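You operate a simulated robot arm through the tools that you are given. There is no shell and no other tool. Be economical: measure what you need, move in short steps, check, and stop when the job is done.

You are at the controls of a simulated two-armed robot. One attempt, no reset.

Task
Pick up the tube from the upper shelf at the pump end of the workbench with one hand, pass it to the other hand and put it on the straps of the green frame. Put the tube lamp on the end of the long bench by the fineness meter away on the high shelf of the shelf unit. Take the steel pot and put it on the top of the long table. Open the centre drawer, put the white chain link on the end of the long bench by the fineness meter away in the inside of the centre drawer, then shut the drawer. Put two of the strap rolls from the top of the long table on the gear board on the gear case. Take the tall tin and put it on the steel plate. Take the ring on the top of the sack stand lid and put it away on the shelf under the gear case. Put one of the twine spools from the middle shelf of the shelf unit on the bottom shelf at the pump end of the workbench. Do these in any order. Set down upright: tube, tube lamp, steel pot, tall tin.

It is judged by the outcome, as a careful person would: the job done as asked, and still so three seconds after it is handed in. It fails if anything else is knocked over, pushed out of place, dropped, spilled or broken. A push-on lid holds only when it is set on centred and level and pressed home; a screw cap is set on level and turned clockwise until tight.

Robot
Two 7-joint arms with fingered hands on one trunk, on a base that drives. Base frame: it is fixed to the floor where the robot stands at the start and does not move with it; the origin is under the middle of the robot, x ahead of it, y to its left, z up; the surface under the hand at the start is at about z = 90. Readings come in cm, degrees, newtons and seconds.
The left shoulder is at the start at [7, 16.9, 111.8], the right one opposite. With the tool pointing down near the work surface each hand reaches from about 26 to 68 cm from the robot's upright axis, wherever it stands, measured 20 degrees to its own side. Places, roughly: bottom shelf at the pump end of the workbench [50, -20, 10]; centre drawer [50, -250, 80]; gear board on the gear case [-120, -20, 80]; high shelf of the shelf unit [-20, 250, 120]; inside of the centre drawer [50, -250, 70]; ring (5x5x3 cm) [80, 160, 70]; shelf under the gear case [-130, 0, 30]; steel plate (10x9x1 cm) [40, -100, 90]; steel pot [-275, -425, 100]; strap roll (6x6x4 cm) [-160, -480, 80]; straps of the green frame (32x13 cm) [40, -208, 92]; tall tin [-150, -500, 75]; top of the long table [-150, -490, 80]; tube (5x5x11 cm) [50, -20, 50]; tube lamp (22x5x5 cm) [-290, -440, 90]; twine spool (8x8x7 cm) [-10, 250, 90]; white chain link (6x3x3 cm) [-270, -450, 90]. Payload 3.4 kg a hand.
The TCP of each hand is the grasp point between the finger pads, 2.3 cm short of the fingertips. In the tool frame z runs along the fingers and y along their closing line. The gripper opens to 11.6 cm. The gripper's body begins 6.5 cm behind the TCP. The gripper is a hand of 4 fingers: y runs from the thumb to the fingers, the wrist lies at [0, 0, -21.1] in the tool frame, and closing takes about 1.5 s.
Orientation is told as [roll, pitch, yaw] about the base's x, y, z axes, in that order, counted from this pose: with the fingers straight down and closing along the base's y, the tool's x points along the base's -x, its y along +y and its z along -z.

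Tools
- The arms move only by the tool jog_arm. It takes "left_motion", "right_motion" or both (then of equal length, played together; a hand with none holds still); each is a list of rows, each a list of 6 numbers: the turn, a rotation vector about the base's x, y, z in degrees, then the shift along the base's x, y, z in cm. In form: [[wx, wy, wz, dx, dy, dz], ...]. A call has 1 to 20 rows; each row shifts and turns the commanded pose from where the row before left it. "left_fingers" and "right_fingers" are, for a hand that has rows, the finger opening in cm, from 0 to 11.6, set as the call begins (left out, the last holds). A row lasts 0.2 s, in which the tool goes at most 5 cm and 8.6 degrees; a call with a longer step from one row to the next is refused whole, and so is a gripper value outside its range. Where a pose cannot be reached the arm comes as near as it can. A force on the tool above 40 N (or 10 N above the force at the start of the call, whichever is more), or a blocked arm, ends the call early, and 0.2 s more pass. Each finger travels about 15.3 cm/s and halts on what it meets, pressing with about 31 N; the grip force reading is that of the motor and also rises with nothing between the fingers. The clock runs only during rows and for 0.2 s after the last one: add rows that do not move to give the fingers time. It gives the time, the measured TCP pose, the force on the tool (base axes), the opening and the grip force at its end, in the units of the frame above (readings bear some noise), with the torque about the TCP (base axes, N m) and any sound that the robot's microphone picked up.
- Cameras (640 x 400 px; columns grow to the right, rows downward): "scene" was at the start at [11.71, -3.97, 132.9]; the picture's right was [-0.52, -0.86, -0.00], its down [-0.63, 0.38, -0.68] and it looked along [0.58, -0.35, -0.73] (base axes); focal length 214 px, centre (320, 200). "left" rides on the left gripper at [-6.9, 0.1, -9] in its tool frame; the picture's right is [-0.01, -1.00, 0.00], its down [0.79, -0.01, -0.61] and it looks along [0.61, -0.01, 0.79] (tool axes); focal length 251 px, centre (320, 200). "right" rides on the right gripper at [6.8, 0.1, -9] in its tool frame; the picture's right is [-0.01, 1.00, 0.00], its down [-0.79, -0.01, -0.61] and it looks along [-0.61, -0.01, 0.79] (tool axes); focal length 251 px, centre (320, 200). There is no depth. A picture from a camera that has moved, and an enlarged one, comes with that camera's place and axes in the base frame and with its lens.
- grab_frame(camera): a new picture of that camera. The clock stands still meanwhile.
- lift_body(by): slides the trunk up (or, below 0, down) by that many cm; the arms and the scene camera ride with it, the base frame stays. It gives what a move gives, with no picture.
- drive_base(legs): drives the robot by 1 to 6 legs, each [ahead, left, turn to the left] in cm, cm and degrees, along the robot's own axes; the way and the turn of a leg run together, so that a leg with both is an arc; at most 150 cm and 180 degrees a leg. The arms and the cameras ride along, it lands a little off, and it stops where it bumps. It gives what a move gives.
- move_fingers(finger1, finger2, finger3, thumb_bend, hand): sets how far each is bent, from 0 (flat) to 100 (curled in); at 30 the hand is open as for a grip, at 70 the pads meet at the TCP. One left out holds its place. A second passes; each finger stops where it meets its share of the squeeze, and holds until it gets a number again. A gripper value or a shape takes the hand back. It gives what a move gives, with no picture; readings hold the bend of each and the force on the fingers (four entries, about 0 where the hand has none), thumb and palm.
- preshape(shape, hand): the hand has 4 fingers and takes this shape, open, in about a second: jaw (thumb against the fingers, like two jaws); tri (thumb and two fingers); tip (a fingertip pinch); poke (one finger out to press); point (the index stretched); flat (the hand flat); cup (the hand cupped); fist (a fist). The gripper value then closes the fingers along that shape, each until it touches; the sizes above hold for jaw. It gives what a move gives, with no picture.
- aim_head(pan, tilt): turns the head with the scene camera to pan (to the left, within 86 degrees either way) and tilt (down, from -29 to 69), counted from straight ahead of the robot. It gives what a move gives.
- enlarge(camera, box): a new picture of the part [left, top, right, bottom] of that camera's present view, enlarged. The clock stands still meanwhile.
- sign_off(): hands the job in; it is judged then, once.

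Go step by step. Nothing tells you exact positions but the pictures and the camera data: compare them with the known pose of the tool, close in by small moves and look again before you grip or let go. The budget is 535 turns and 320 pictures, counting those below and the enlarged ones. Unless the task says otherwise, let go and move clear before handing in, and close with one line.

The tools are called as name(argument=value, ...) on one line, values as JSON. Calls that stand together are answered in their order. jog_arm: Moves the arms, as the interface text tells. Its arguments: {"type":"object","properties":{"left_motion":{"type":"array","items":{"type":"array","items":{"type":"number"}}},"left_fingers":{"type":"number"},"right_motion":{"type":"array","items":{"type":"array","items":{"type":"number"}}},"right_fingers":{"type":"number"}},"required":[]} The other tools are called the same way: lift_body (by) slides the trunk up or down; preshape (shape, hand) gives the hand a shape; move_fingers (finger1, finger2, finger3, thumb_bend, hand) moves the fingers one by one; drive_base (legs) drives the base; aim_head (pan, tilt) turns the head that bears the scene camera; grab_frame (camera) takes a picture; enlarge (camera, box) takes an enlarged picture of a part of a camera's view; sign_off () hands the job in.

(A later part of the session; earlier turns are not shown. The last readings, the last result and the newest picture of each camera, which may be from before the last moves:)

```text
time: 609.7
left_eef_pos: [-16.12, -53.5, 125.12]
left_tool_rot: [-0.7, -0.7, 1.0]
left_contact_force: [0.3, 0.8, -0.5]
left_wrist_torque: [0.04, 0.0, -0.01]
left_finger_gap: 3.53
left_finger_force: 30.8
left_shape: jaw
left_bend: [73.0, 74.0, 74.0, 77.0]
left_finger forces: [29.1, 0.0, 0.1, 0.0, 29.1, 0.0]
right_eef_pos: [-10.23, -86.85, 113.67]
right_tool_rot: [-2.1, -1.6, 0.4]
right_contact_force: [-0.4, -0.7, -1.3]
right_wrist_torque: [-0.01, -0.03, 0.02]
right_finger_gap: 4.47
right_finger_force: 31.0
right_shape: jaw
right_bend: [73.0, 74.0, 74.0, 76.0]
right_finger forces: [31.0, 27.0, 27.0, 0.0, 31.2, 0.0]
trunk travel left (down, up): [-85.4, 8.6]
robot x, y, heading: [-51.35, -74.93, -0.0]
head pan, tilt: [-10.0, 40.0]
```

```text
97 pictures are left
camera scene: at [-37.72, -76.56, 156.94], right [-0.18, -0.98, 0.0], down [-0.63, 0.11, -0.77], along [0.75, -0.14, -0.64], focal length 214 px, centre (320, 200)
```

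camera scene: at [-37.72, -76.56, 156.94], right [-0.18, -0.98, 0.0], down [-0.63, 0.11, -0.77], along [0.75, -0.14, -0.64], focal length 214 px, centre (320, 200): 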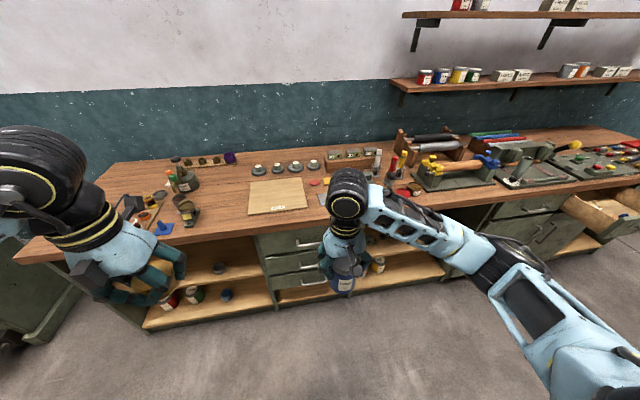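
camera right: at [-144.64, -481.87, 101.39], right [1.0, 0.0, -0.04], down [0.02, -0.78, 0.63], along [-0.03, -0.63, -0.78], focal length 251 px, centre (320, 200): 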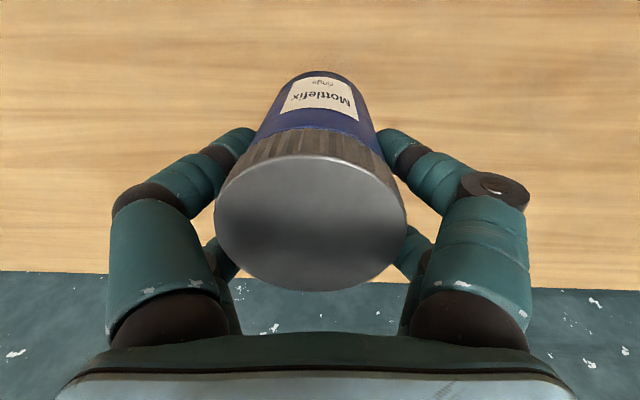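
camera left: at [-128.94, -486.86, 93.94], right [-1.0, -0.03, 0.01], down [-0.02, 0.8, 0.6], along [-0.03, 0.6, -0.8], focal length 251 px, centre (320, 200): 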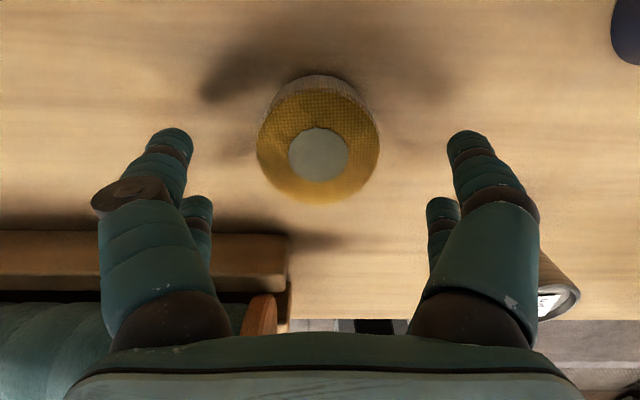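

enlarge(camera="scene", box=[240, 150, 440, 300])

```text
2.67 times, centred on (340, 225) of scene
camera zoom: at [-37.72, -76.56, 156.94], right [-0.18, -0.98, 0.0], down [-0.63, 0.11, -0.77], along [0.75, -0.14, -0.64], focal length 572 px, centre (267, 133)
```

zoom: 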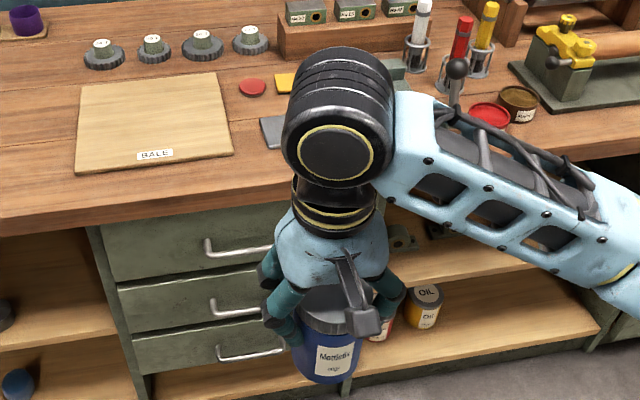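

drive_base(legs=[[34, 0, 0]])

jog_arm(right_motion=[[0, 0, 0, 3, -1.5, 0], [0, 0, 0, 3, -1.5, 0], [0, 0, 0, 3, -1.5, 0], [0, 0, 0, 3, -1.5, 0], [0, 0, 0, 2, -1.5, 0], [0, 0, 0, 0, 0, 0]])

grab_frame(camera="right")

grab_frame(camera="scene")

```text
time: 611.9
left_eef_pos: [17.27, -53.79, 125.26]
left_tool_rot: [-0.6, -0.8, 0.8]
left_contact_force: [-0.3, -0.1, -1.2]
left_wrist_torque: [-0.01, 0.0, -0.02]
left_finger_gap: 3.55
left_finger_force: 30.8
left_shape: jaw
left_bend: [73.0, 74.0, 74.0, 77.0]
left_finger forces: [29.1, 0.0, 0.0, 0.1, 29.0, 0.0]
right_eef_pos: [22.83, -87.1, 113.86]
right_tool_rot: [-2.1, -1.6, 0.3]
right_contact_force: [0.4, -0.1, -1.9]
right_wrist_torque: [-0.02, -0.04, 0.0]
right_finger_gap: 4.5
right_finger_force: 31.3
right_shape: jaw
right_bend: [73.0, 74.0, 74.0, 76.0]
right_finger forces: [31.0, 26.9, 27.1, 0.0, 31.3, 0.1]
trunk travel left (down, up): [-85.4, 8.6]
robot x, y, heading: [-17.59, -75.08, -0.3]
head pan, tilt: [-10.0, 40.0]
```

```text
time: 613.3
left_eef_pos: [17.38, -53.77, 125.1]
left_tool_rot: [-0.6, -0.7, 0.7]
left_contact_force: [-0.1, 0.5, -1.0]
left_wrist_torque: [-0.02, 0.0, 0.0]
left_finger_gap: 3.56
left_finger_force: 31.1
left_shape: jaw
left_bend: [73.0, 74.0, 74.0, 77.0]
left_finger forces: [29.1, 0.0, 0.0, 0.1, 28.9, 0.0]
right_eef_pos: [37.02, -94.74, 113.72]
right_tool_rot: [-2.0, -1.5, 0.3]
right_contact_force: [0.8, 0.0, -1.3]
right_wrist_torque: [-0.01, 0.05, 0.01]
right_finger_gap: 4.47
right_finger_force: 31.0
right_shape: jaw
right_bend: [73.0, 74.0, 74.0, 76.0]
right_finger forces: [31.2, 27.4, 27.0, 0.0, 31.4, 0.0]
trunk travel left (down, up): [-85.4, 8.6]
robot x, y, heading: [-17.59, -75.38, -0.2]
head pan, tilt: [-10.0, 40.0]
```

```text
95 pictures are left
camera right: at [30.09, -94.54, 122.5], right [0.0, 1.0, -0.04], down [0.78, 0.02, 0.63], along [0.63, -0.03, -0.78], focal length 251 px, centre (320, 200)
```

right: 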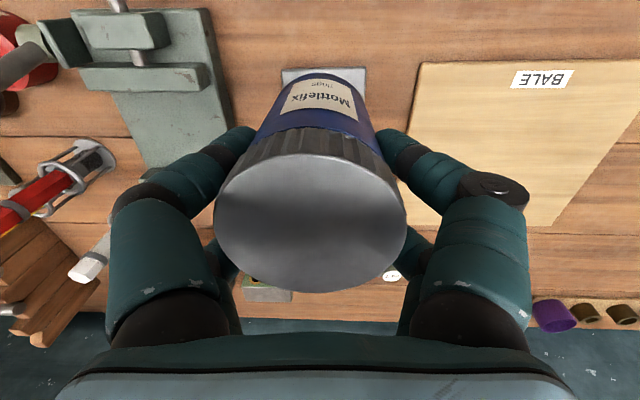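

```text
94 pictures are left
camera scene: at [-4.27, -76.75, 156.94], right [-0.18, -0.98, 0.0], down [-0.63, 0.12, -0.77], along [0.75, -0.14, -0.64], focal length 214 px, centre (320, 200)
```

scene: 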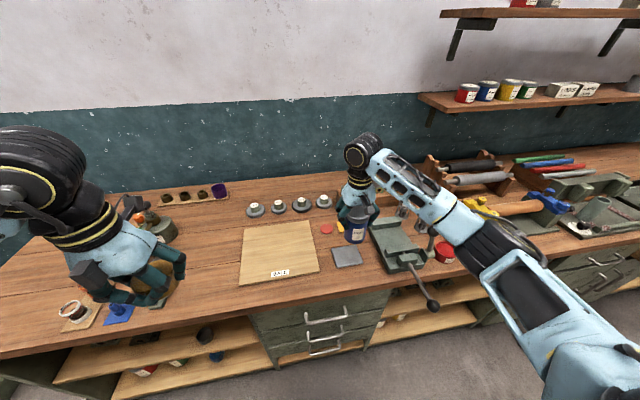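

enlarge(camera="scene", box=[290, 190, 410, 290])

```text
4.00 times, centred on (350, 240) of scene
camera zoom: at [-4.27, -76.75, 156.94], right [-0.18, -0.98, 0.0], down [-0.63, 0.12, -0.77], along [0.75, -0.14, -0.64], focal length 858 px, centre (200, 40)
```

zoom: 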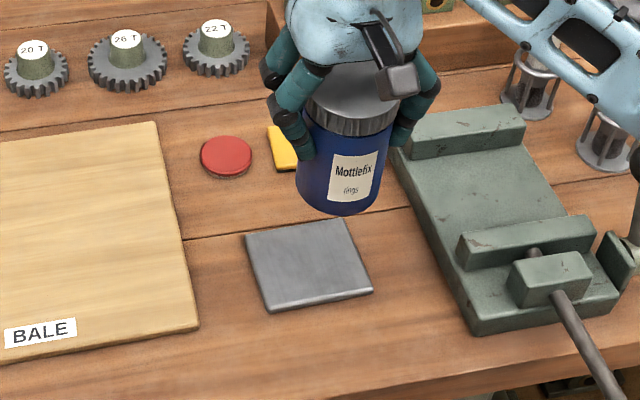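

Plate centre at (40.2,-95). Lower the tin onto it, slightly left to clear the vise.

jog_arm(right_motion=[[0, 0, 0, 2.4, 0.2, 0], [0, 0, 0, 2.3, 0.2, 0], [0, 0, 0, 0, 0, -4], [0, 0, 0, 0, 0, -4], [0, 0, 0, 0, 0, -3], [0, 0, 0, 0, 0, 0]])

grab_frame(camera="right")

enlarge(camera="scene", box=[290, 190, 410, 290])

```text
time: 614.7
left_eef_pos: [17.46, -53.92, 125.18]
left_tool_rot: [-0.6, -0.8, 0.7]
left_contact_force: [0.3, 0.2, -0.3]
left_wrist_torque: [-0.03, 0.02, 0.02]
left_finger_gap: 3.55
left_finger_force: 31.3
left_shape: jaw
left_bend: [73.0, 74.0, 74.0, 77.0]
left_finger forces: [29.1, 0.0, 0.0, 0.1, 29.0, 0.1]
right_eef_pos: [41.55, -94.11, 102.65]
right_tool_rot: [-2.0, -1.4, 0.2]
right_contact_force: [0.2, 0.2, -1.9]
right_wrist_torque: [0.02, 0.0, -0.01]
right_finger_gap: 4.49
right_finger_force: 30.9
right_shape: jaw
right_bend: [73.0, 74.0, 74.0, 76.0]
right_finger forces: [32.1, 29.0, 27.9, 0.0, 32.4, 0.0]
trunk travel left (down, up): [-85.4, 8.6]
robot x, y, heading: [-17.47, -75.34, -0.7]
head pan, tilt: [-10.0, 40.0]
```

```text
92 pictures are left
camera right: at [34.63, -93.85, 111.46], right [0.0, 1.0, -0.04], down [0.78, 0.02, 0.63], along [0.63, -0.03, -0.78], focal length 251 px, centre (320, 200)
```

right: 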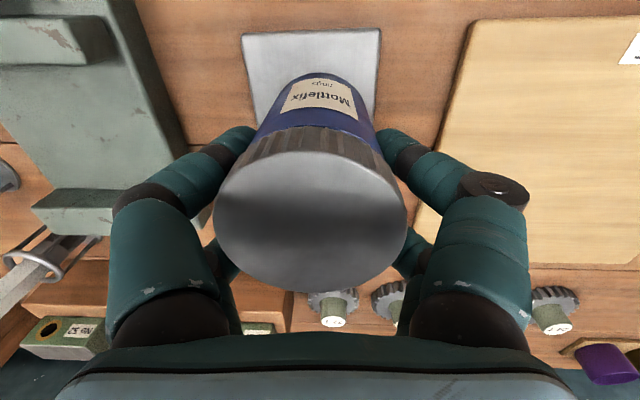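

```text
4.00 times, centred on (350, 240) of scene
camera zoom: at [-4.29, -76.79, 156.94], right [-0.18, -0.98, 0.0], down [-0.63, 0.12, -0.77], along [0.75, -0.14, -0.64], focal length 858 px, centre (200, 40)
```

zoom: 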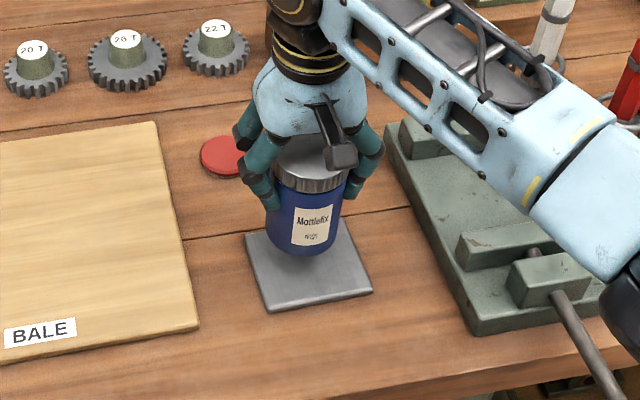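

jog_arm(right_motion=[[0, 0, 0, 1.0, -0.2, -1.5], [0, 0, 0, 0, 0, -1.2], [0, 0, 0, 0, 0, 0]])

jog_arm(right_motion=[[0, 0, 0, 0, 0, -0.6], [0, 0, 0, 0, 0, -0.5], [0, 0, 0, 0, 0, 0]])

enlarge(camera="scene", box=[290, 190, 410, 290])

```text
time: 615.5
left_eef_pos: [17.32, -53.8, 125.14]
left_tool_rot: [-0.6, -0.7, 0.8]
left_contact_force: [-0.1, -0.3, 0.0]
left_wrist_torque: [-0.03, 0.0, 0.02]
left_finger_gap: 3.54
left_finger_force: 30.8
left_shape: jaw
left_bend: [73.0, 74.0, 74.0, 77.0]
left_finger forces: [29.1, 0.1, 0.0, 0.1, 28.9, 0.0]
right_eef_pos: [42.74, -94.39, 100.11]
right_tool_rot: [-2.0, -1.5, 0.3]
right_contact_force: [0.2, 0.3, -1.3]
right_wrist_torque: [-0.02, 0.0, 0.01]
right_finger_gap: 4.46
right_finger_force: 30.9
right_shape: jaw
right_bend: [73.0, 74.0, 74.0, 76.0]
right_finger forces: [32.3, 29.4, 28.2, 0.0, 32.4, 0.0]
trunk travel left (down, up): [-85.4, 8.6]
robot x, y, heading: [-17.81, -75.45, -0.1]
head pan, tilt: [-10.0, 40.0]
```

```text
time: 616.3
left_eef_pos: [17.39, -53.84, 125.18]
left_tool_rot: [-0.6, -0.7, 0.8]
left_contact_force: [-0.5, 0.5, -0.9]
left_wrist_torque: [0.01, 0.0, 0.04]
left_finger_gap: 3.57
left_finger_force: 31.1
left_shape: jaw
left_bend: [73.0, 74.0, 74.0, 77.0]
left_finger forces: [29.1, 0.0, 0.0, 0.1, 29.0, 0.1]
right_eef_pos: [42.78, -94.42, 98.99]
right_tool_rot: [-2.1, -1.5, 0.2]
right_contact_force: [0.1, -0.6, -1.1]
right_wrist_torque: [0.01, -0.02, -0.02]
right_finger_gap: 4.44
right_finger_force: 30.3
right_shape: jaw
right_bend: [73.0, 74.0, 74.0, 76.0]
right_finger forces: [32.6, 29.7, 28.3, 0.0, 32.5, 0.0]
trunk travel left (down, up): [-85.4, 8.6]
robot x, y, heading: [-16.99, -75.5, -0.4]
head pan, tilt: [-10.0, 40.0]
```

```text
4.00 times, centred on (350, 240) of scene
camera zoom: at [-4.24, -76.77, 156.93], right [-0.18, -0.98, 0.0], down [-0.63, 0.12, -0.77], along [0.75, -0.14, -0.64], focal length 858 px, centre (200, 40)
```

zoom: 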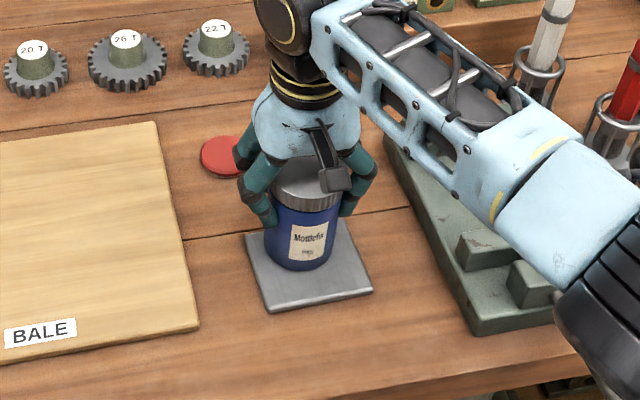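

Good alignment. Continue down in small steps to contact.

jog_arm(right_motion=[[0, 0, 0, 0, -0.2, -0.5], [0, 0, 0, 0, 0, -0.4], [0, 0, 0, 0, 0, 0]])

jog_arm(right_motion=[[0, 0, 0, 0, 0, -0.4], [0, 0, 0, 0, 0, 0]])

jog_arm(right_motion=[[0, 0, 0, 0, 0, -0.4], [0, 0, 0, 0, 0, 0]])

```text
time: 617.1
left_eef_pos: [17.21, -53.55, 125.27]
left_tool_rot: [-0.7, -0.8, 0.8]
left_contact_force: [0.5, 0.0, -0.7]
left_wrist_torque: [0.01, 0.0, -0.01]
left_finger_gap: 3.55
left_finger_force: 31.4
left_shape: jaw
left_bend: [73.0, 74.0, 74.0, 77.0]
left_finger forces: [29.1, 0.0, 0.0, 0.0, 29.0, 0.0]
right_eef_pos: [42.61, -94.45, 98.47]
right_tool_rot: [-2.1, -1.9, 0.3]
right_contact_force: [9.6, -0.4, 31.3]
right_wrist_torque: [-0.08, 0.3, 0.08]
right_finger_gap: 4.49
right_finger_force: 30.8
right_shape: jaw
right_bend: [74.0, 75.0, 74.0, 76.0]
right_finger forces: [37.7, 34.0, 35.0, 0.1, 36.1, 0.1]
trunk travel left (down, up): [-85.4, 8.6]
robot x, y, heading: [-17.69, -75.83, -0.3]
head pan, tilt: [-10.0, 40.0]
```

```text
time: 617.4
left_eef_pos: [17.0, -53.71, 125.2]
left_tool_rot: [-0.7, -0.9, 0.8]
left_contact_force: [0.6, 0.3, -0.8]
left_wrist_torque: [0.01, 0.0, 0.04]
left_finger_gap: 3.55
left_finger_force: 31.6
left_shape: jaw
left_bend: [73.0, 74.0, 74.0, 77.0]
left_finger forces: [29.1, 0.0, 0.0, 0.0, 29.0, 0.0]
right_eef_pos: [42.71, -94.4, 98.43]
right_tool_rot: [-2.0, -2.1, 0.4]
right_contact_force: [-4.5, 1.4, 22.1]
right_wrist_torque: [-0.09, 0.56, 0.01]
right_finger_gap: 4.49
right_finger_force: 31.3
right_shape: jaw
right_bend: [74.0, 75.0, 74.0, 77.0]
right_finger forces: [38.7, 29.5, 29.8, 0.1, 36.5, 0.0]
trunk travel left (down, up): [-85.4, 8.6]
robot x, y, heading: [-17.64, -75.41, -0.6]
head pan, tilt: [-10.0, 40.0]
stopped in row 1 (right hand): the force on the tool passed its limit at 45 N (the readings are from after the stop); the commanded pose is now the measured one
```

```text
time: 618.0
left_eef_pos: [16.81, -53.76, 125.4]
left_tool_rot: [-0.7, -0.9, 0.8]
left_contact_force: [1.1, 0.2, 0.2]
left_wrist_torque: [0.0, 0.03, -0.02]
left_finger_gap: 3.53
left_finger_force: 31.2
left_shape: jaw
left_bend: [73.0, 74.0, 74.0, 77.0]
left_finger forces: [29.1, 0.0, 0.0, 0.0, 29.1, 0.0]
right_eef_pos: [42.87, -94.39, 98.48]
right_tool_rot: [-1.9, -2.6, 0.3]
right_contact_force: [-6.1, 1.3, 27.0]
right_wrist_torque: [-0.16, 0.67, -0.08]
right_finger_gap: 4.52
right_finger_force: 31.1
right_shape: jaw
right_bend: [74.0, 75.0, 74.0, 77.0]
right_finger forces: [38.8, 29.0, 29.1, 0.0, 37.0, 0.0]
trunk travel left (down, up): [-85.4, 8.6]
robot x, y, heading: [-17.19, -75.05, -0.3]
head pan, tilt: [-10.0, 40.0]
stopped in row 2 (right hand): the force on the tool passed its limit at 42 N (the readings are from after the stop); the commanded pose is now the measured one
```

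jog_arm(right_motion=[[0, 0, 0, 0, 0, 0.3], [0, 0, 0, 0, 0, 0], [0, 0, 0, 0, 0, 0], [0, 0, 0, 0, 0, 0]], right_fingers=8)

jog_arm(right_motion=[[0, 0, 0, 0, 0, 3], [0, 0, 0, 0, 0, 4], [0, 0, 0, 0, 0, 4], [0, 0, 0, 0, 0, 4], [0, 0, 0, -4, 1, 0], [0, 0, 0, -4, 1, 0], [0, 0, 0, -4, 1, 0], [0, 0, 0, 0, 0, 0]])

enlarge(camera="scene", box=[290, 190, 410, 290])

```text
time: 619.0
left_eef_pos: [17.51, -53.84, 125.22]
left_tool_rot: [-0.7, -0.7, 0.8]
left_contact_force: [-0.4, 0.4, -1.1]
left_wrist_torque: [0.04, 0.01, 0.01]
left_finger_gap: 3.53
left_finger_force: 30.6
left_shape: jaw
left_bend: [73.0, 74.0, 74.0, 77.0]
left_finger forces: [29.1, 0.1, 0.0, 0.1, 29.0, 0.0]
right_eef_pos: [43.1, -94.59, 98.34]
right_tool_rot: [-2.0, -2.2, 0.3]
right_contact_force: [-1.2, -0.4, 0.6]
right_wrist_torque: [-0.02, 0.01, 0.02]
right_finger_gap: 7.96
right_finger_force: 0.1
right_shape: jaw
right_bend: [68.0, 68.0, 68.0, 67.0]
right_finger forces: [0.0, 0.0, 0.1, 0.0, 0.0, 0.0]
trunk travel left (down, up): [-85.4, 8.6]
robot x, y, heading: [-17.77, -75.41, -0.6]
head pan, tilt: [-10.0, 40.0]
```

```text
time: 620.8
left_eef_pos: [17.43, -53.78, 125.16]
left_tool_rot: [-0.6, -0.7, 0.7]
left_contact_force: [0.4, 0.4, -0.8]
left_wrist_torque: [-0.03, 0.07, 0.01]
left_finger_gap: 3.57
left_finger_force: 31.0
left_shape: jaw
left_bend: [73.0, 74.0, 74.0, 77.0]
left_finger forces: [29.1, 0.0, 0.0, 0.0, 29.0, 0.0]
right_eef_pos: [31.14, -91.51, 113.23]
right_tool_rot: [-2.0, -2.2, 0.3]
right_contact_force: [-0.6, 0.5, 0.3]
right_wrist_torque: [0.0, 0.0, 0.01]
right_finger_gap: 7.96
right_finger_force: 0.0
right_shape: jaw
right_bend: [68.0, 68.0, 67.0, 67.0]
right_finger forces: [0.1, 0.0, 0.1, 0.0, 0.0, 0.0]
trunk travel left (down, up): [-85.4, 8.6]
robot x, y, heading: [-17.55, -75.14, -0.4]
head pan, tilt: [-10.0, 40.0]
```

```text
4.00 times, centred on (350, 240) of scene
camera zoom: at [-4.22, -76.73, 156.93], right [-0.18, -0.98, 0.0], down [-0.63, 0.12, -0.77], along [0.75, -0.14, -0.64], focal length 858 px, centre (200, 40)
```

zoom: 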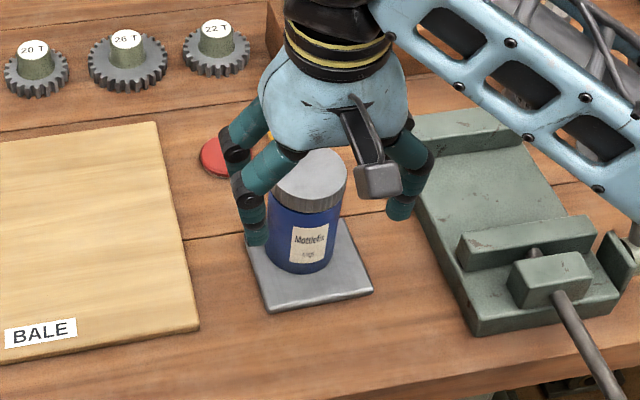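

Tin stands on the plate. Now take the yellow roll to the gear board.

drive_base(legs=[[-33, 0, 0], [0, 0, 179.5], [0, -90, 0]])

drive_base(legs=[[11, 0, 0]])

aim_head(pan=5, tilt=40)

grab_frame(camera="scene")

```text
time: 634.6
left_eef_pos: [-83.43, -6.31, 125.18]
left_tool_rot: [-0.7, -0.7, -180.0]
left_contact_force: [-0.4, 0.6, -0.8]
left_wrist_torque: [0.04, -0.01, 0.0]
left_finger_gap: 3.53
left_finger_force: 31.6
left_shape: jaw
left_bend: [73.0, 74.0, 74.0, 77.0]
left_finger forces: [29.0, 0.1, 0.1, 0.1, 28.7, 0.0]
right_eef_pos: [-96.64, 31.65, 113.25]
right_tool_rot: [-2.0, -2.2, 179.5]
right_contact_force: [-0.4, 0.7, -0.1]
right_wrist_torque: [0.02, -0.01, -0.01]
right_finger_gap: 7.99
right_finger_force: 0.0
right_shape: jaw
right_bend: [68.0, 68.0, 67.0, 67.0]
right_finger forces: [0.0, 0.1, 0.1, 0.0, 0.0, 0.0]
trunk travel left (down, up): [-85.4, 8.6]
robot x, y, heading: [-48.31, 15.01, 178.9]
head pan, tilt: [-10.0, 40.0]
```

```text
time: 635.8
left_eef_pos: [-94.26, -6.0, 125.37]
left_tool_rot: [-0.5, -0.7, 180.0]
left_contact_force: [0.5, -0.2, -2.0]
left_wrist_torque: [-0.01, 0.01, -0.02]
left_finger_gap: 3.54
left_finger_force: 31.3
left_shape: jaw
left_bend: [73.0, 74.0, 74.0, 77.0]
left_finger forces: [28.9, 0.0, 0.1, 0.0, 28.7, 0.1]
right_eef_pos: [-107.39, 31.93, 113.36]
right_tool_rot: [-2.1, -2.3, 179.4]
right_contact_force: [-0.2, -0.2, -0.7]
right_wrist_torque: [0.01, 0.02, 0.0]
right_finger_gap: 7.97
right_finger_force: 0.1
right_shape: jaw
right_bend: [68.0, 68.0, 67.0, 67.0]
right_finger forces: [0.0, 0.0, 0.0, 0.0, 0.0, 0.0]
trunk travel left (down, up): [-85.4, 8.6]
robot x, y, heading: [-59.15, 15.2, 178.7]
head pan, tilt: [-10.0, 40.0]
```

```text
time: 636.5
left_eef_pos: [-94.74, -5.9, 125.17]
left_tool_rot: [-0.7, -0.7, 179.9]
left_contact_force: [-0.4, 0.0, -0.7]
left_wrist_torque: [0.05, -0.02, 0.0]
left_finger_gap: 3.51
left_finger_force: 31.2
left_shape: jaw
left_bend: [73.0, 74.0, 74.0, 77.0]
left_finger forces: [29.0, 0.1, 0.1, 0.0, 28.7, 0.0]
right_eef_pos: [-107.69, 31.99, 113.16]
right_tool_rot: [-2.0, -2.2, 179.4]
right_contact_force: [-0.7, -0.3, 0.3]
right_wrist_torque: [-0.02, 0.01, 0.02]
right_finger_gap: 7.95
right_finger_force: 0.0
right_shape: jaw
right_bend: [68.0, 68.0, 67.0, 67.0]
right_finger forces: [0.0, 0.1, 0.0, 0.0, 0.1, 0.1]
trunk travel left (down, up): [-85.4, 8.6]
robot x, y, heading: [-59.2, 14.83, 178.8]
head pan, tilt: [5.0, 40.0]
```

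```text
88 pictures are left
camera scene: at [-73.0, 14.78, 156.92], right [-0.06, 1.0, 0.0], down [0.64, 0.04, -0.77], along [-0.76, -0.05, -0.64], focal length 214 px, centre (320, 200)
```

scene: 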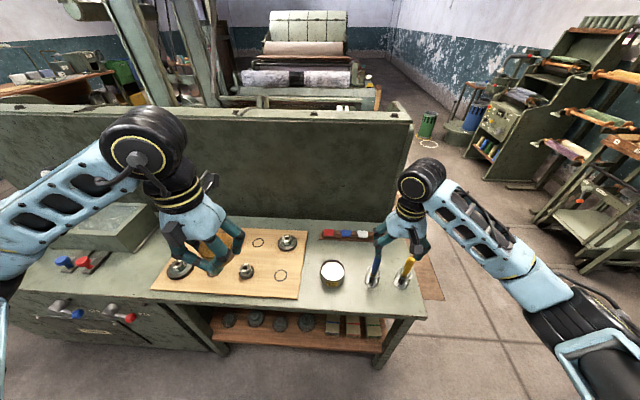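

jog_arm(right_motion=[[0, 0, 0, 3, 0, 1], [0, 0, 0, 4, 0, 1], [0, 0, 0, 4, 0, 1], [0, 0, 0, 3, 0, 1], [0, 0, 0, 0, 0, 0], [0, 0, 0, 0, 0, 0], [0, 0, 0, 0, 0, 0]], left_motion=[[0, 0, 0, -3.5, 0.4, 0], [0, 0, 0, -3.5, 0.4, 0], [0, 0, 0, -3.5, 0.4, 0], [0, 0, 0, -3.5, 0.4, 0], [0, 0, 0, -3.5, 0.4, 0], [0, 0, 0, -3.3, 0.3, 0], [0, 0, 0, 0, 0, 0]])

lift_body(by=-14)

jog_arm(left_motion=[[0, 0, 0, 0, 0, -4], [0, 0, 0, 0, 0, -4], [0, 0, 0, 0, 0, -4], [0, 0, 0, 0, 0, 0]])

grab_frame(camera="left")

enlarge(camera="scene", box=[140, 200, 360, 310])

```text
time: 638.1
left_eef_pos: [-115.4, -3.83, 125.26]
left_tool_rot: [-0.6, -0.7, 179.8]
left_contact_force: [0.9, 0.1, -2.1]
left_wrist_torque: [0.03, 0.01, 0.01]
left_finger_gap: 3.55
left_finger_force: 30.6
left_shape: jaw
left_bend: [73.0, 74.0, 74.0, 77.0]
left_finger forces: [29.0, 0.0, 0.0, 0.0, 28.6, 0.0]
right_eef_pos: [-93.6, 32.17, 117.32]
right_tool_rot: [-2.0, -2.4, 179.4]
right_contact_force: [-0.5, -0.5, -0.1]
right_wrist_torque: [0.03, 0.01, 0.02]
right_finger_gap: 7.97
right_finger_force: 0.1
right_shape: jaw
right_bend: [68.0, 68.0, 67.0, 67.0]
right_finger forces: [0.1, 0.1, 0.0, 0.0, 0.0, 0.1]
trunk travel left (down, up): [-85.4, 8.6]
robot x, y, heading: [-59.25, 15.05, 178.7]
head pan, tilt: [5.0, 40.0]
```

```text
time: 639.8
left_eef_pos: [-115.38, -3.89, 111.24]
left_tool_rot: [-0.6, -0.6, 179.9]
left_contact_force: [-0.4, 0.5, -0.9]
left_wrist_torque: [0.0, 0.01, 0.02]
left_finger_gap: 3.54
left_finger_force: 31.0
left_shape: jaw
left_bend: [73.0, 74.0, 74.0, 77.0]
left_finger forces: [29.0, 0.1, 0.1, 0.1, 28.8, 0.0]
right_eef_pos: [-93.57, 32.1, 103.2]
right_tool_rot: [-2.0, -2.2, 179.4]
right_contact_force: [-0.2, 0.4, -1.3]
right_wrist_torque: [0.0, -0.01, -0.01]
right_finger_gap: 7.97
right_finger_force: 0.0
right_shape: jaw
right_bend: [68.0, 68.0, 67.0, 67.0]
right_finger forces: [0.0, 0.1, 0.0, 0.0, 0.1, 0.1]
trunk travel left (down, up): [-71.4, 22.6]
robot x, y, heading: [-59.28, 15.01, 178.6]
head pan, tilt: [5.0, 40.0]
```

```text
time: 640.8
left_eef_pos: [-115.56, -3.91, 99.52]
left_tool_rot: [-0.6, -0.7, 179.9]
left_contact_force: [0.4, -0.1, -0.7]
left_wrist_torque: [0.05, -0.02, 0.02]
left_finger_gap: 3.52
left_finger_force: 30.9
left_shape: jaw
left_bend: [73.0, 74.0, 74.0, 77.0]
left_finger forces: [28.9, 0.0, 0.0, 0.0, 28.7, 0.0]
right_eef_pos: [-93.57, 32.13, 103.28]
right_tool_rot: [-2.1, -2.2, 179.5]
right_contact_force: [0.9, -0.4, 0.3]
right_wrist_torque: [-0.01, -0.03, 0.04]
right_finger_gap: 7.98
right_finger_force: 0.0
right_shape: jaw
right_bend: [68.0, 68.0, 67.0, 67.0]
right_finger forces: [0.0, 0.0, 0.0, 0.0, 0.0, 0.0]
trunk travel left (down, up): [-71.4, 22.6]
robot x, y, heading: [-59.1, 14.98, 179.0]
head pan, tilt: [5.0, 40.0]
```

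```text
87 pictures are left
camera left: at [-122.39, -3.84, 108.53], right [-0.01, 1.0, 0.01], down [0.8, 0.0, 0.6], along [0.6, 0.01, -0.8], focal length 251 px, centre (320, 200)
```

left: 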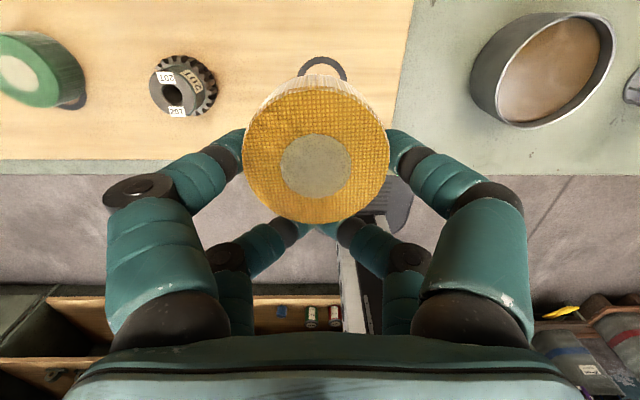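

```text
2.91 times, centred on (250, 255) of scene
camera zoom: at [-72.82, 14.78, 142.94], right [-0.07, 1.0, 0.0], down [0.64, 0.04, -0.77], along [-0.76, -0.05, -0.64], focal length 624 px, centre (524, 40)
```

zoom: 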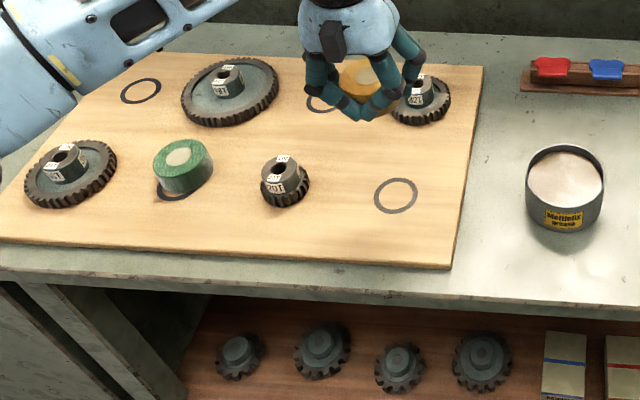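

jog_arm(left_motion=[[0, 0, 0, 0, 0, -4], [0, 0, 0, 0, 0, -4], [0, 0, 0, 0, 0, -3.5], [0, 0, 0, 0, 0, -2], [0, 0, 0, 0, 0, 0]])

jog_arm(left_motion=[[0, 0, 0, 0, 0, -0.7], [0, 0, 0, 0, 0, -0.6], [0, 0, 0, 0, 0, 0]])

jog_arm(left_motion=[[0, 0, 0, 0, 0, -0.5], [0, 0, 0, 0, 0, 0]])

```text
time: 642.0
left_eef_pos: [-115.68, -3.77, 85.94]
left_tool_rot: [-0.6, -0.8, 179.9]
left_contact_force: [-0.5, -0.1, -1.1]
left_wrist_torque: [0.02, -0.01, -0.02]
left_finger_gap: 3.52
left_finger_force: 31.2
left_shape: jaw
left_bend: [73.0, 74.0, 74.0, 77.0]
left_finger forces: [29.0, 0.0, 0.1, 0.0, 28.5, 0.0]
right_eef_pos: [-93.47, 32.13, 103.2]
right_tool_rot: [-2.0, -2.2, 179.4]
right_contact_force: [0.0, -0.2, 0.9]
right_wrist_torque: [0.0, 0.02, 0.01]
right_finger_gap: 7.99
right_finger_force: 0.0
right_shape: jaw
right_bend: [68.0, 68.0, 67.0, 67.0]
right_finger forces: [0.0, 0.1, 0.0, 0.0, 0.0, 0.1]
trunk travel left (down, up): [-71.4, 22.6]
robot x, y, heading: [-59.52, 15.08, 178.9]
head pan, tilt: [5.0, 40.0]
```

```text
time: 642.8
left_eef_pos: [-115.43, -3.97, 84.38]
left_tool_rot: [-0.6, -0.7, 179.9]
left_contact_force: [0.6, 0.4, -0.1]
left_wrist_torque: [-0.03, -0.03, 0.0]
left_finger_gap: 3.5
left_finger_force: 31.0
left_shape: jaw
left_bend: [73.0, 74.0, 74.0, 77.0]
left_finger forces: [28.9, 0.0, 0.0, 0.0, 28.5, 0.1]
right_eef_pos: [-93.51, 32.0, 103.24]
right_tool_rot: [-2.0, -2.2, 179.3]
right_contact_force: [0.3, 0.7, 0.0]
right_wrist_torque: [0.0, 0.0, 0.0]
right_finger_gap: 7.96
right_finger_force: 0.0
right_shape: jaw
right_bend: [68.0, 68.0, 67.0, 67.0]
right_finger forces: [0.1, 0.0, 0.0, 0.0, 0.1, 0.0]
trunk travel left (down, up): [-71.4, 22.6]
robot x, y, heading: [-59.33, 14.99, 178.8]
head pan, tilt: [5.0, 40.0]
```

```text
time: 643.4
left_eef_pos: [-115.38, -3.77, 84.21]
left_tool_rot: [-0.6, -0.8, 179.9]
left_contact_force: [-0.1, -1.2, 4.6]
left_wrist_torque: [-0.08, 0.2, 0.05]
left_finger_gap: 3.51
left_finger_force: 30.6
left_shape: jaw
left_bend: [73.0, 74.0, 73.0, 77.0]
left_finger forces: [30.3, 0.0, 0.0, 0.1, 29.5, 0.0]
right_eef_pos: [-93.47, 32.13, 103.25]
right_tool_rot: [-1.9, -2.3, 179.4]
right_contact_force: [-0.6, 0.0, 0.3]
right_wrist_torque: [-0.01, 0.0, 0.01]
right_finger_gap: 7.99
right_finger_force: 0.0
right_shape: jaw
right_bend: [68.0, 68.0, 67.0, 67.0]
right_finger forces: [0.0, 0.0, 0.0, 0.0, 0.0, 0.0]
trunk travel left (down, up): [-71.4, 22.6]
robot x, y, heading: [-59.06, 15.2, 179.1]
head pan, tilt: [5.0, 40.0]
```

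Light contact. Release and lift away.

jog_arm(left_motion=[[0, 0, 0, 0, 0, -0.1], [0, 0, 0, 0, 0, 0], [0, 0, 0, 0, 0, 0], [0, 0, 0, 0, 0, 0]], left_fingers=7.5)

jog_arm(left_motion=[[0, 0, 0, 0, 0, 3], [0, 0, 0, 0, 0, 4], [0, 0, 0, 0, 0, 4], [0, 0, 0, 0, 0, 4], [0, 0, 0, 0, 0, 4], [0, 0, 0, 4, 0, 0], [0, 0, 0, 4, 0, 0], [0, 0, 0, 4, 0, 0], [0, 0, 0, 4, 0, 0], [0, 0, 0, 0, 0, 0]])

enlarge(camera="scene", box=[140, 200, 360, 310])

```text
time: 644.4
left_eef_pos: [-115.39, -3.81, 83.82]
left_tool_rot: [-0.5, -0.7, 179.9]
left_contact_force: [0.4, 0.1, 0.4]
left_wrist_torque: [-0.01, 0.03, -0.01]
left_finger_gap: 7.45
left_finger_force: 0.0
left_shape: jaw
left_bend: [70.0, 70.0, 70.0, 70.0]
left_finger forces: [0.1, 0.0, 0.1, 0.0, 0.0, 0.0]
right_eef_pos: [-93.53, 32.2, 103.2]
right_tool_rot: [-2.0, -2.2, 179.4]
right_contact_force: [-0.4, -0.4, -0.4]
right_wrist_torque: [-0.01, -0.05, -0.02]
right_finger_gap: 7.96
right_finger_force: 0.1
right_shape: jaw
right_bend: [68.0, 68.0, 67.0, 67.0]
right_finger forces: [0.0, 0.0, 0.0, 0.0, 0.1, 0.0]
trunk travel left (down, up): [-71.4, 22.6]
robot x, y, heading: [-59.32, 14.87, 178.4]
head pan, tilt: [5.0, 40.0]
```

```text
time: 646.6
left_eef_pos: [-99.44, -4.09, 103.03]
left_tool_rot: [-0.7, -0.6, 179.9]
left_contact_force: [-0.1, 0.8, -0.6]
left_wrist_torque: [0.02, -0.01, -0.01]
left_finger_gap: 7.47
left_finger_force: 0.0
left_shape: jaw
left_bend: [70.0, 70.0, 70.0, 70.0]
left_finger forces: [0.1, 0.0, 0.1, 0.1, 0.0, 0.0]
right_eef_pos: [-93.48, 32.11, 103.26]
right_tool_rot: [-1.8, -2.3, 179.4]
right_contact_force: [-0.5, 0.4, 0.8]
right_wrist_torque: [0.01, -0.03, 0.0]
right_finger_gap: 7.97
right_finger_force: 0.0
right_shape: jaw
right_bend: [68.0, 68.0, 67.0, 67.0]
right_finger forces: [0.1, 0.1, 0.1, 0.0, 0.0, 0.0]
trunk travel left (down, up): [-71.4, 22.6]
robot x, y, heading: [-59.17, 15.06, 178.8]
head pan, tilt: [5.0, 40.0]
```

```text
2.91 times, centred on (250, 255) of scene
camera zoom: at [-72.91, 14.82, 142.93], right [-0.07, 1.0, 0.0], down [0.64, 0.04, -0.77], along [-0.76, -0.05, -0.64], focal length 624 px, centre (524, 40)
```

zoom: 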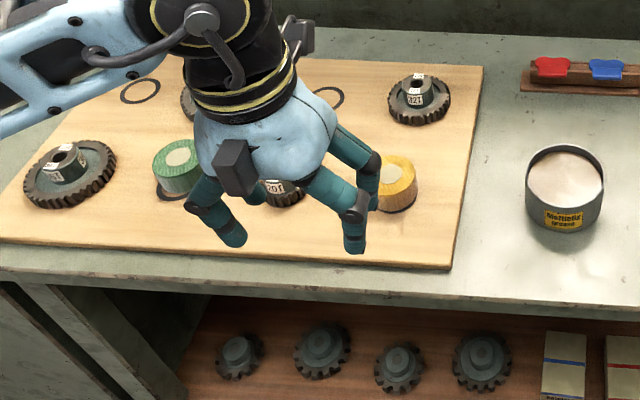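

Both strap rolls are on the board. Last item: the white chain link on the long bench (≈(-269.4,-447)). Drive there.

drive_base(legs=[[-14, 0, 0], [0, 0, 91], [148, 0, 0], [148, 0, 0]])

lift_body(by=8)

aim_head(pan=0, tilt=30)

grab_frame(camera="scene")

```text
time: 665.6
left_eef_pos: [-25.8, -319.72, 103.1]
left_tool_rot: [-0.6, -0.8, -89.2]
left_contact_force: [-0.1, 0.4, 0.4]
left_wrist_torque: [0.04, -0.01, 0.01]
left_finger_gap: 7.44
left_finger_force: 0.0
left_shape: jaw
left_bend: [70.0, 70.0, 70.0, 70.0]
left_finger forces: [0.0, 0.0, 0.0, 0.1, 0.0, 0.1]
right_eef_pos: [-62.17, -314.3, 103.08]
right_tool_rot: [-2.0, -2.2, -89.7]
right_contact_force: [-0.3, 0.7, 0.0]
right_wrist_torque: [0.02, -0.02, 0.03]
right_finger_gap: 7.97
right_finger_force: 0.1
right_shape: jaw
right_bend: [68.0, 68.0, 67.0, 67.0]
right_finger forces: [0.0, 0.0, 0.1, 0.0, 0.1, 0.0]
trunk travel left (down, up): [-71.4, 22.6]
robot x, y, heading: [-45.18, -279.64, -90.4]
head pan, tilt: [5.0, 40.0]
```

```text
time: 666.8
left_eef_pos: [-25.82, -319.69, 111.02]
left_tool_rot: [-0.6, -0.6, -89.2]
left_contact_force: [-0.3, -0.1, 0.4]
left_wrist_torque: [0.03, 0.0, -0.04]
left_finger_gap: 7.44
left_finger_force: 0.0
left_shape: jaw
left_bend: [70.0, 70.0, 70.0, 70.0]
left_finger forces: [0.0, 0.0, 0.1, 0.1, 0.1, 0.1]
right_eef_pos: [-62.03, -314.27, 111.19]
right_tool_rot: [-1.9, -2.1, -89.7]
right_contact_force: [0.3, 0.1, 0.0]
right_wrist_torque: [0.0, -0.01, 0.02]
right_finger_gap: 8.0
right_finger_force: 0.0
right_shape: jaw
right_bend: [68.0, 68.0, 67.0, 67.0]
right_finger forces: [0.0, 0.0, 0.0, 0.1, 0.0, 0.0]
trunk travel left (down, up): [-79.4, 14.6]
robot x, y, heading: [-45.48, -279.92, -90.5]
head pan, tilt: [5.0, 40.0]
```

```text
time: 667.5
left_eef_pos: [-25.93, -319.71, 111.07]
left_tool_rot: [-0.6, -0.7, -89.2]
left_contact_force: [0.1, 0.3, 0.4]
left_wrist_torque: [-0.01, 0.01, 0.01]
left_finger_gap: 7.47
left_finger_force: 0.1
left_shape: jaw
left_bend: [70.0, 70.0, 70.0, 70.0]
left_finger forces: [0.0, 0.0, 0.0, 0.0, 0.1, 0.1]
right_eef_pos: [-62.08, -314.39, 111.22]
right_tool_rot: [-2.0, -2.3, -89.6]
right_contact_force: [-0.3, -0.5, -0.1]
right_wrist_torque: [-0.01, -0.01, 0.0]
right_finger_gap: 7.97
right_finger_force: 0.1
right_shape: jaw
right_bend: [68.0, 68.0, 67.0, 67.0]
right_finger forces: [0.0, 0.0, 0.0, 0.0, 0.1, 0.0]
trunk travel left (down, up): [-79.4, 14.6]
robot x, y, heading: [-45.6, -279.89, -89.9]
head pan, tilt: [0.0, 30.0]
```

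```text
84 pictures are left
camera scene: at [-45.77, -293.69, 152.47], right [-1.0, 0.01, 0.0], down [0.0, 0.5, -0.87], along [-0.01, -0.87, -0.5], focal length 214 px, centre (320, 200)
```

scene: 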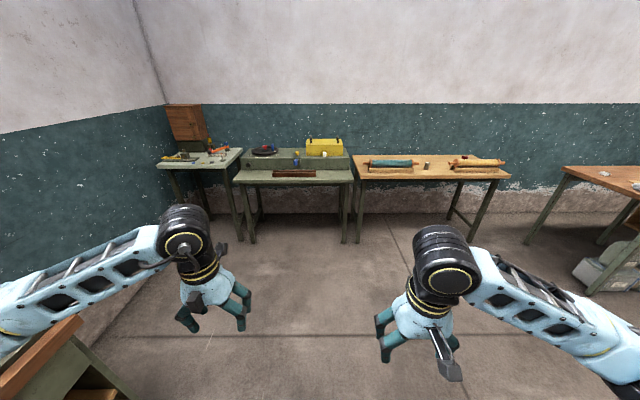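

drive_base(legs=[[100, 0, 0], [0, -148, 0], [28, 0, 0], [0, 0, -90]])

grab_frame(camera="scene")

```text
time: 684.9
left_eef_pos: [-231.35, -429.29, 111.16]
left_tool_rot: [-0.5, -0.6, -177.4]
left_contact_force: [-0.7, 0.8, -0.7]
left_wrist_torque: [0.0, -0.02, 0.02]
left_finger_gap: 7.45
left_finger_force: 0.0
left_shape: jaw
left_bend: [70.0, 70.0, 70.0, 70.0]
left_finger forces: [0.0, 0.1, 0.0, 0.0, 0.1, 0.0]
right_eef_pos: [-227.2, -392.82, 111.32]
right_tool_rot: [-2.0, -2.2, -178.0]
right_contact_force: [0.6, 0.3, -0.6]
right_wrist_torque: [0.01, 0.03, -0.03]
right_finger_gap: 7.97
right_finger_force: 0.0
right_shape: jaw
right_bend: [68.0, 68.0, 67.0, 67.0]
right_finger forces: [0.1, 0.1, 0.0, 0.0, 0.1, 0.1]
trunk travel left (down, up): [-79.4, 14.6]
robot x, y, heading: [-191.95, -408.58, -178.5]
head pan, tilt: [0.0, 30.0]
```

```text
83 pictures are left
camera scene: at [-206.19, -408.5, 152.47], right [-0.02, 1.0, 0.0], down [0.5, 0.01, -0.87], along [-0.87, -0.02, -0.5], focal length 214 px, centre (320, 200)
```

scene: 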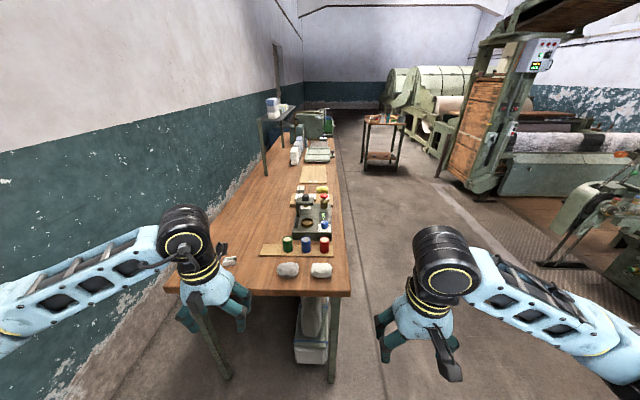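

drive_base(legs=[[19, 22, -1.5]])

jog_arm(left_motion=[[0, 0, 8.2, -1.5, 0.4, 0], [0, 0, 8.2, -1.5, 0.4, 0], [0, 0, 8.2, -1.5, 0.4, 0], [0, 0, 8.2, -1.5, 0.4, 0], [0, 0, 8.2, -1.5, 0.4, 0], [0, 0, 8.2, -1.5, 0.4, 0], [0, 0, 8.2, -2, 0.4, 0], [0, 0, 8.2, -2, 0.4, 0], [0, 0, 8.2, -2, 0.4, 0], [0, 0, 8.2, -2, 0.4, 0], [0, 0, 6, -2, 0.4, 0], [0, 0, 0, 0, 0, 0]], left_fingers=11.6)

lift_body(by=-8)

grab_frame(camera="left")

grab_frame(camera="scene")

```text
time: 686.9
left_eef_pos: [-250.28, -450.83, 111.27]
left_tool_rot: [-0.6, -0.7, -179.0]
left_contact_force: [-0.3, 0.1, 0.6]
left_wrist_torque: [-0.03, -0.02, 0.05]
left_finger_gap: 7.47
left_finger_force: 0.1
left_shape: jaw
left_bend: [70.0, 70.0, 70.0, 70.0]
left_finger forces: [0.1, 0.1, 0.0, 0.1, 0.0, 0.1]
right_eef_pos: [-244.88, -414.43, 111.27]
right_tool_rot: [-1.9, -2.4, -179.4]
right_contact_force: [0.1, 0.4, -0.5]
right_wrist_torque: [-0.02, 0.01, 0.04]
right_finger_gap: 7.97
right_finger_force: 0.0
right_shape: jaw
right_bend: [68.0, 68.0, 67.0, 67.0]
right_finger forces: [0.0, 0.1, 0.0, 0.0, 0.0, 0.0]
trunk travel left (down, up): [-79.4, 14.6]
robot x, y, heading: [-210.49, -430.87, 179.8]
head pan, tilt: [0.0, 30.0]
```

```text
time: 689.5
left_eef_pos: [-269.18, -446.55, 111.08]
left_tool_rot: [-0.6, -0.7, -90.9]
left_contact_force: [0.0, 0.2, -0.8]
left_wrist_torque: [0.0, -0.03, -0.03]
left_finger_gap: 11.57
left_finger_force: 0.1
left_shape: jaw
left_bend: [30.0, 30.0, 30.0, 30.0]
left_finger forces: [0.0, 0.1, 0.0, 0.0, 0.0, 0.0]
right_eef_pos: [-244.9, -414.6, 111.24]
right_tool_rot: [-2.0, -2.2, -179.4]
right_contact_force: [-0.8, -0.8, -0.7]
right_wrist_torque: [-0.01, 0.0, 0.03]
right_finger_gap: 7.98
right_finger_force: 0.1
right_shape: jaw
right_bend: [68.0, 68.0, 67.0, 67.0]
right_finger forces: [0.1, 0.0, 0.0, 0.0, 0.1, 0.0]
trunk travel left (down, up): [-79.4, 14.6]
robot x, y, heading: [-210.42, -430.95, 180.2]
head pan, tilt: [0.0, 30.0]
```

```text
time: 690.7
left_eef_pos: [-269.14, -446.62, 103.1]
left_tool_rot: [-0.6, -0.9, -90.8]
left_contact_force: [0.1, -0.7, 0.2]
left_wrist_torque: [0.0, -0.02, 0.01]
left_finger_gap: 11.58
left_finger_force: 0.1
left_shape: jaw
left_bend: [30.0, 30.0, 30.0, 30.0]
left_finger forces: [0.1, 0.0, 0.0, 0.1, 0.0, 0.0]
right_eef_pos: [-244.99, -414.56, 103.28]
right_tool_rot: [-2.1, -2.2, -179.4]
right_contact_force: [0.6, 0.6, -0.1]
right_wrist_torque: [-0.01, -0.02, 0.04]
right_finger_gap: 7.98
right_finger_force: 0.0
right_shape: jaw
right_bend: [68.0, 68.0, 67.0, 67.0]
right_finger forces: [0.0, 0.0, 0.0, 0.1, 0.0, 0.0]
trunk travel left (down, up): [-71.4, 22.6]
robot x, y, heading: [-210.33, -431.36, 179.8]
head pan, tilt: [0.0, 30.0]
```

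```text
82 pictures are left
camera left: at [-269.18, -453.22, 112.15], right [-1.0, 0.01, 0.01], down [0.01, 0.8, 0.6], along [0.0, 0.6, -0.8], focal length 251 px, centre (320, 200)
```

left: 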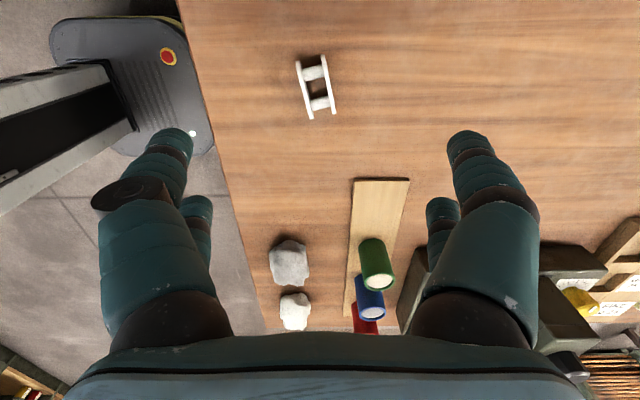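

```text
81 pictures are left
camera scene: at [-224.54, -430.77, 144.48], right [0.0, 1.0, 0.0], down [0.5, 0.0, -0.87], along [-0.87, 0.0, -0.5], focal length 214 px, centre (320, 200)
```

scene: 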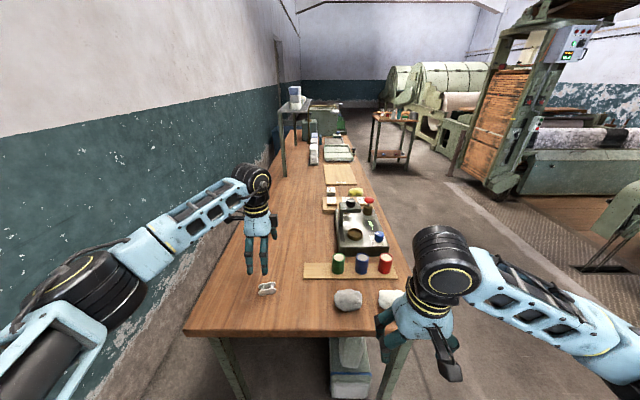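

jog_arm(left_motion=[[0, 0, 4, 0.3, 0.5, -4], [0, 0, 4, 0, 0, -4], [0, 0, 0, 0, 0, -2], [0, 0, 0, 0, 0, 0]])

grab_frame(camera="left")

```text
time: 691.7
left_eef_pos: [-269.09, -446.05, 93.06]
left_tool_rot: [-0.6, -0.7, -83.0]
left_contact_force: [-0.3, 1.0, 0.7]
left_wrist_torque: [-0.04, -0.03, -0.02]
left_finger_gap: 11.6
left_finger_force: 0.1
left_shape: jaw
left_bend: [30.0, 30.0, 30.0, 30.0]
left_finger forces: [0.0, 0.0, 0.0, 0.1, 0.0, 0.0]
right_eef_pos: [-244.95, -414.66, 103.26]
right_tool_rot: [-2.1, -2.1, -179.4]
right_contact_force: [-0.4, 0.1, -0.2]
right_wrist_torque: [-0.01, -0.01, 0.01]
right_finger_gap: 7.97
right_finger_force: 0.1
right_shape: jaw
right_bend: [68.0, 68.0, 67.0, 67.0]
right_finger forces: [0.1, 0.0, 0.0, 0.1, 0.0, 0.0]
trunk travel left (down, up): [-71.4, 22.6]
robot x, y, heading: [-210.52, -430.84, 179.9]
head pan, tilt: [0.0, 30.0]
```

```text
80 pictures are left
camera left: at [-268.12, -452.55, 102.08], right [-0.99, -0.13, 0.01], down [-0.1, 0.8, 0.6], along [-0.09, 0.59, -0.8], focal length 251 px, centre (320, 200)
```

left: 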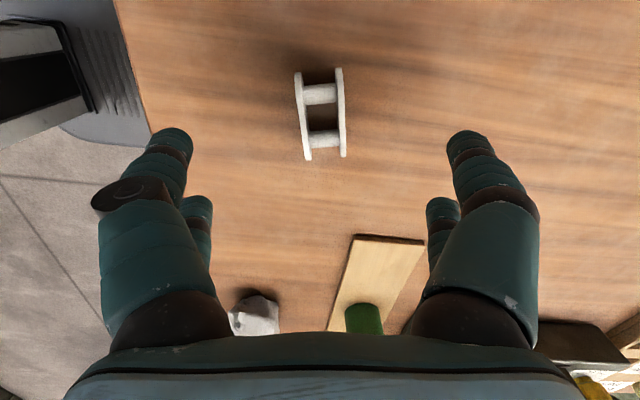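

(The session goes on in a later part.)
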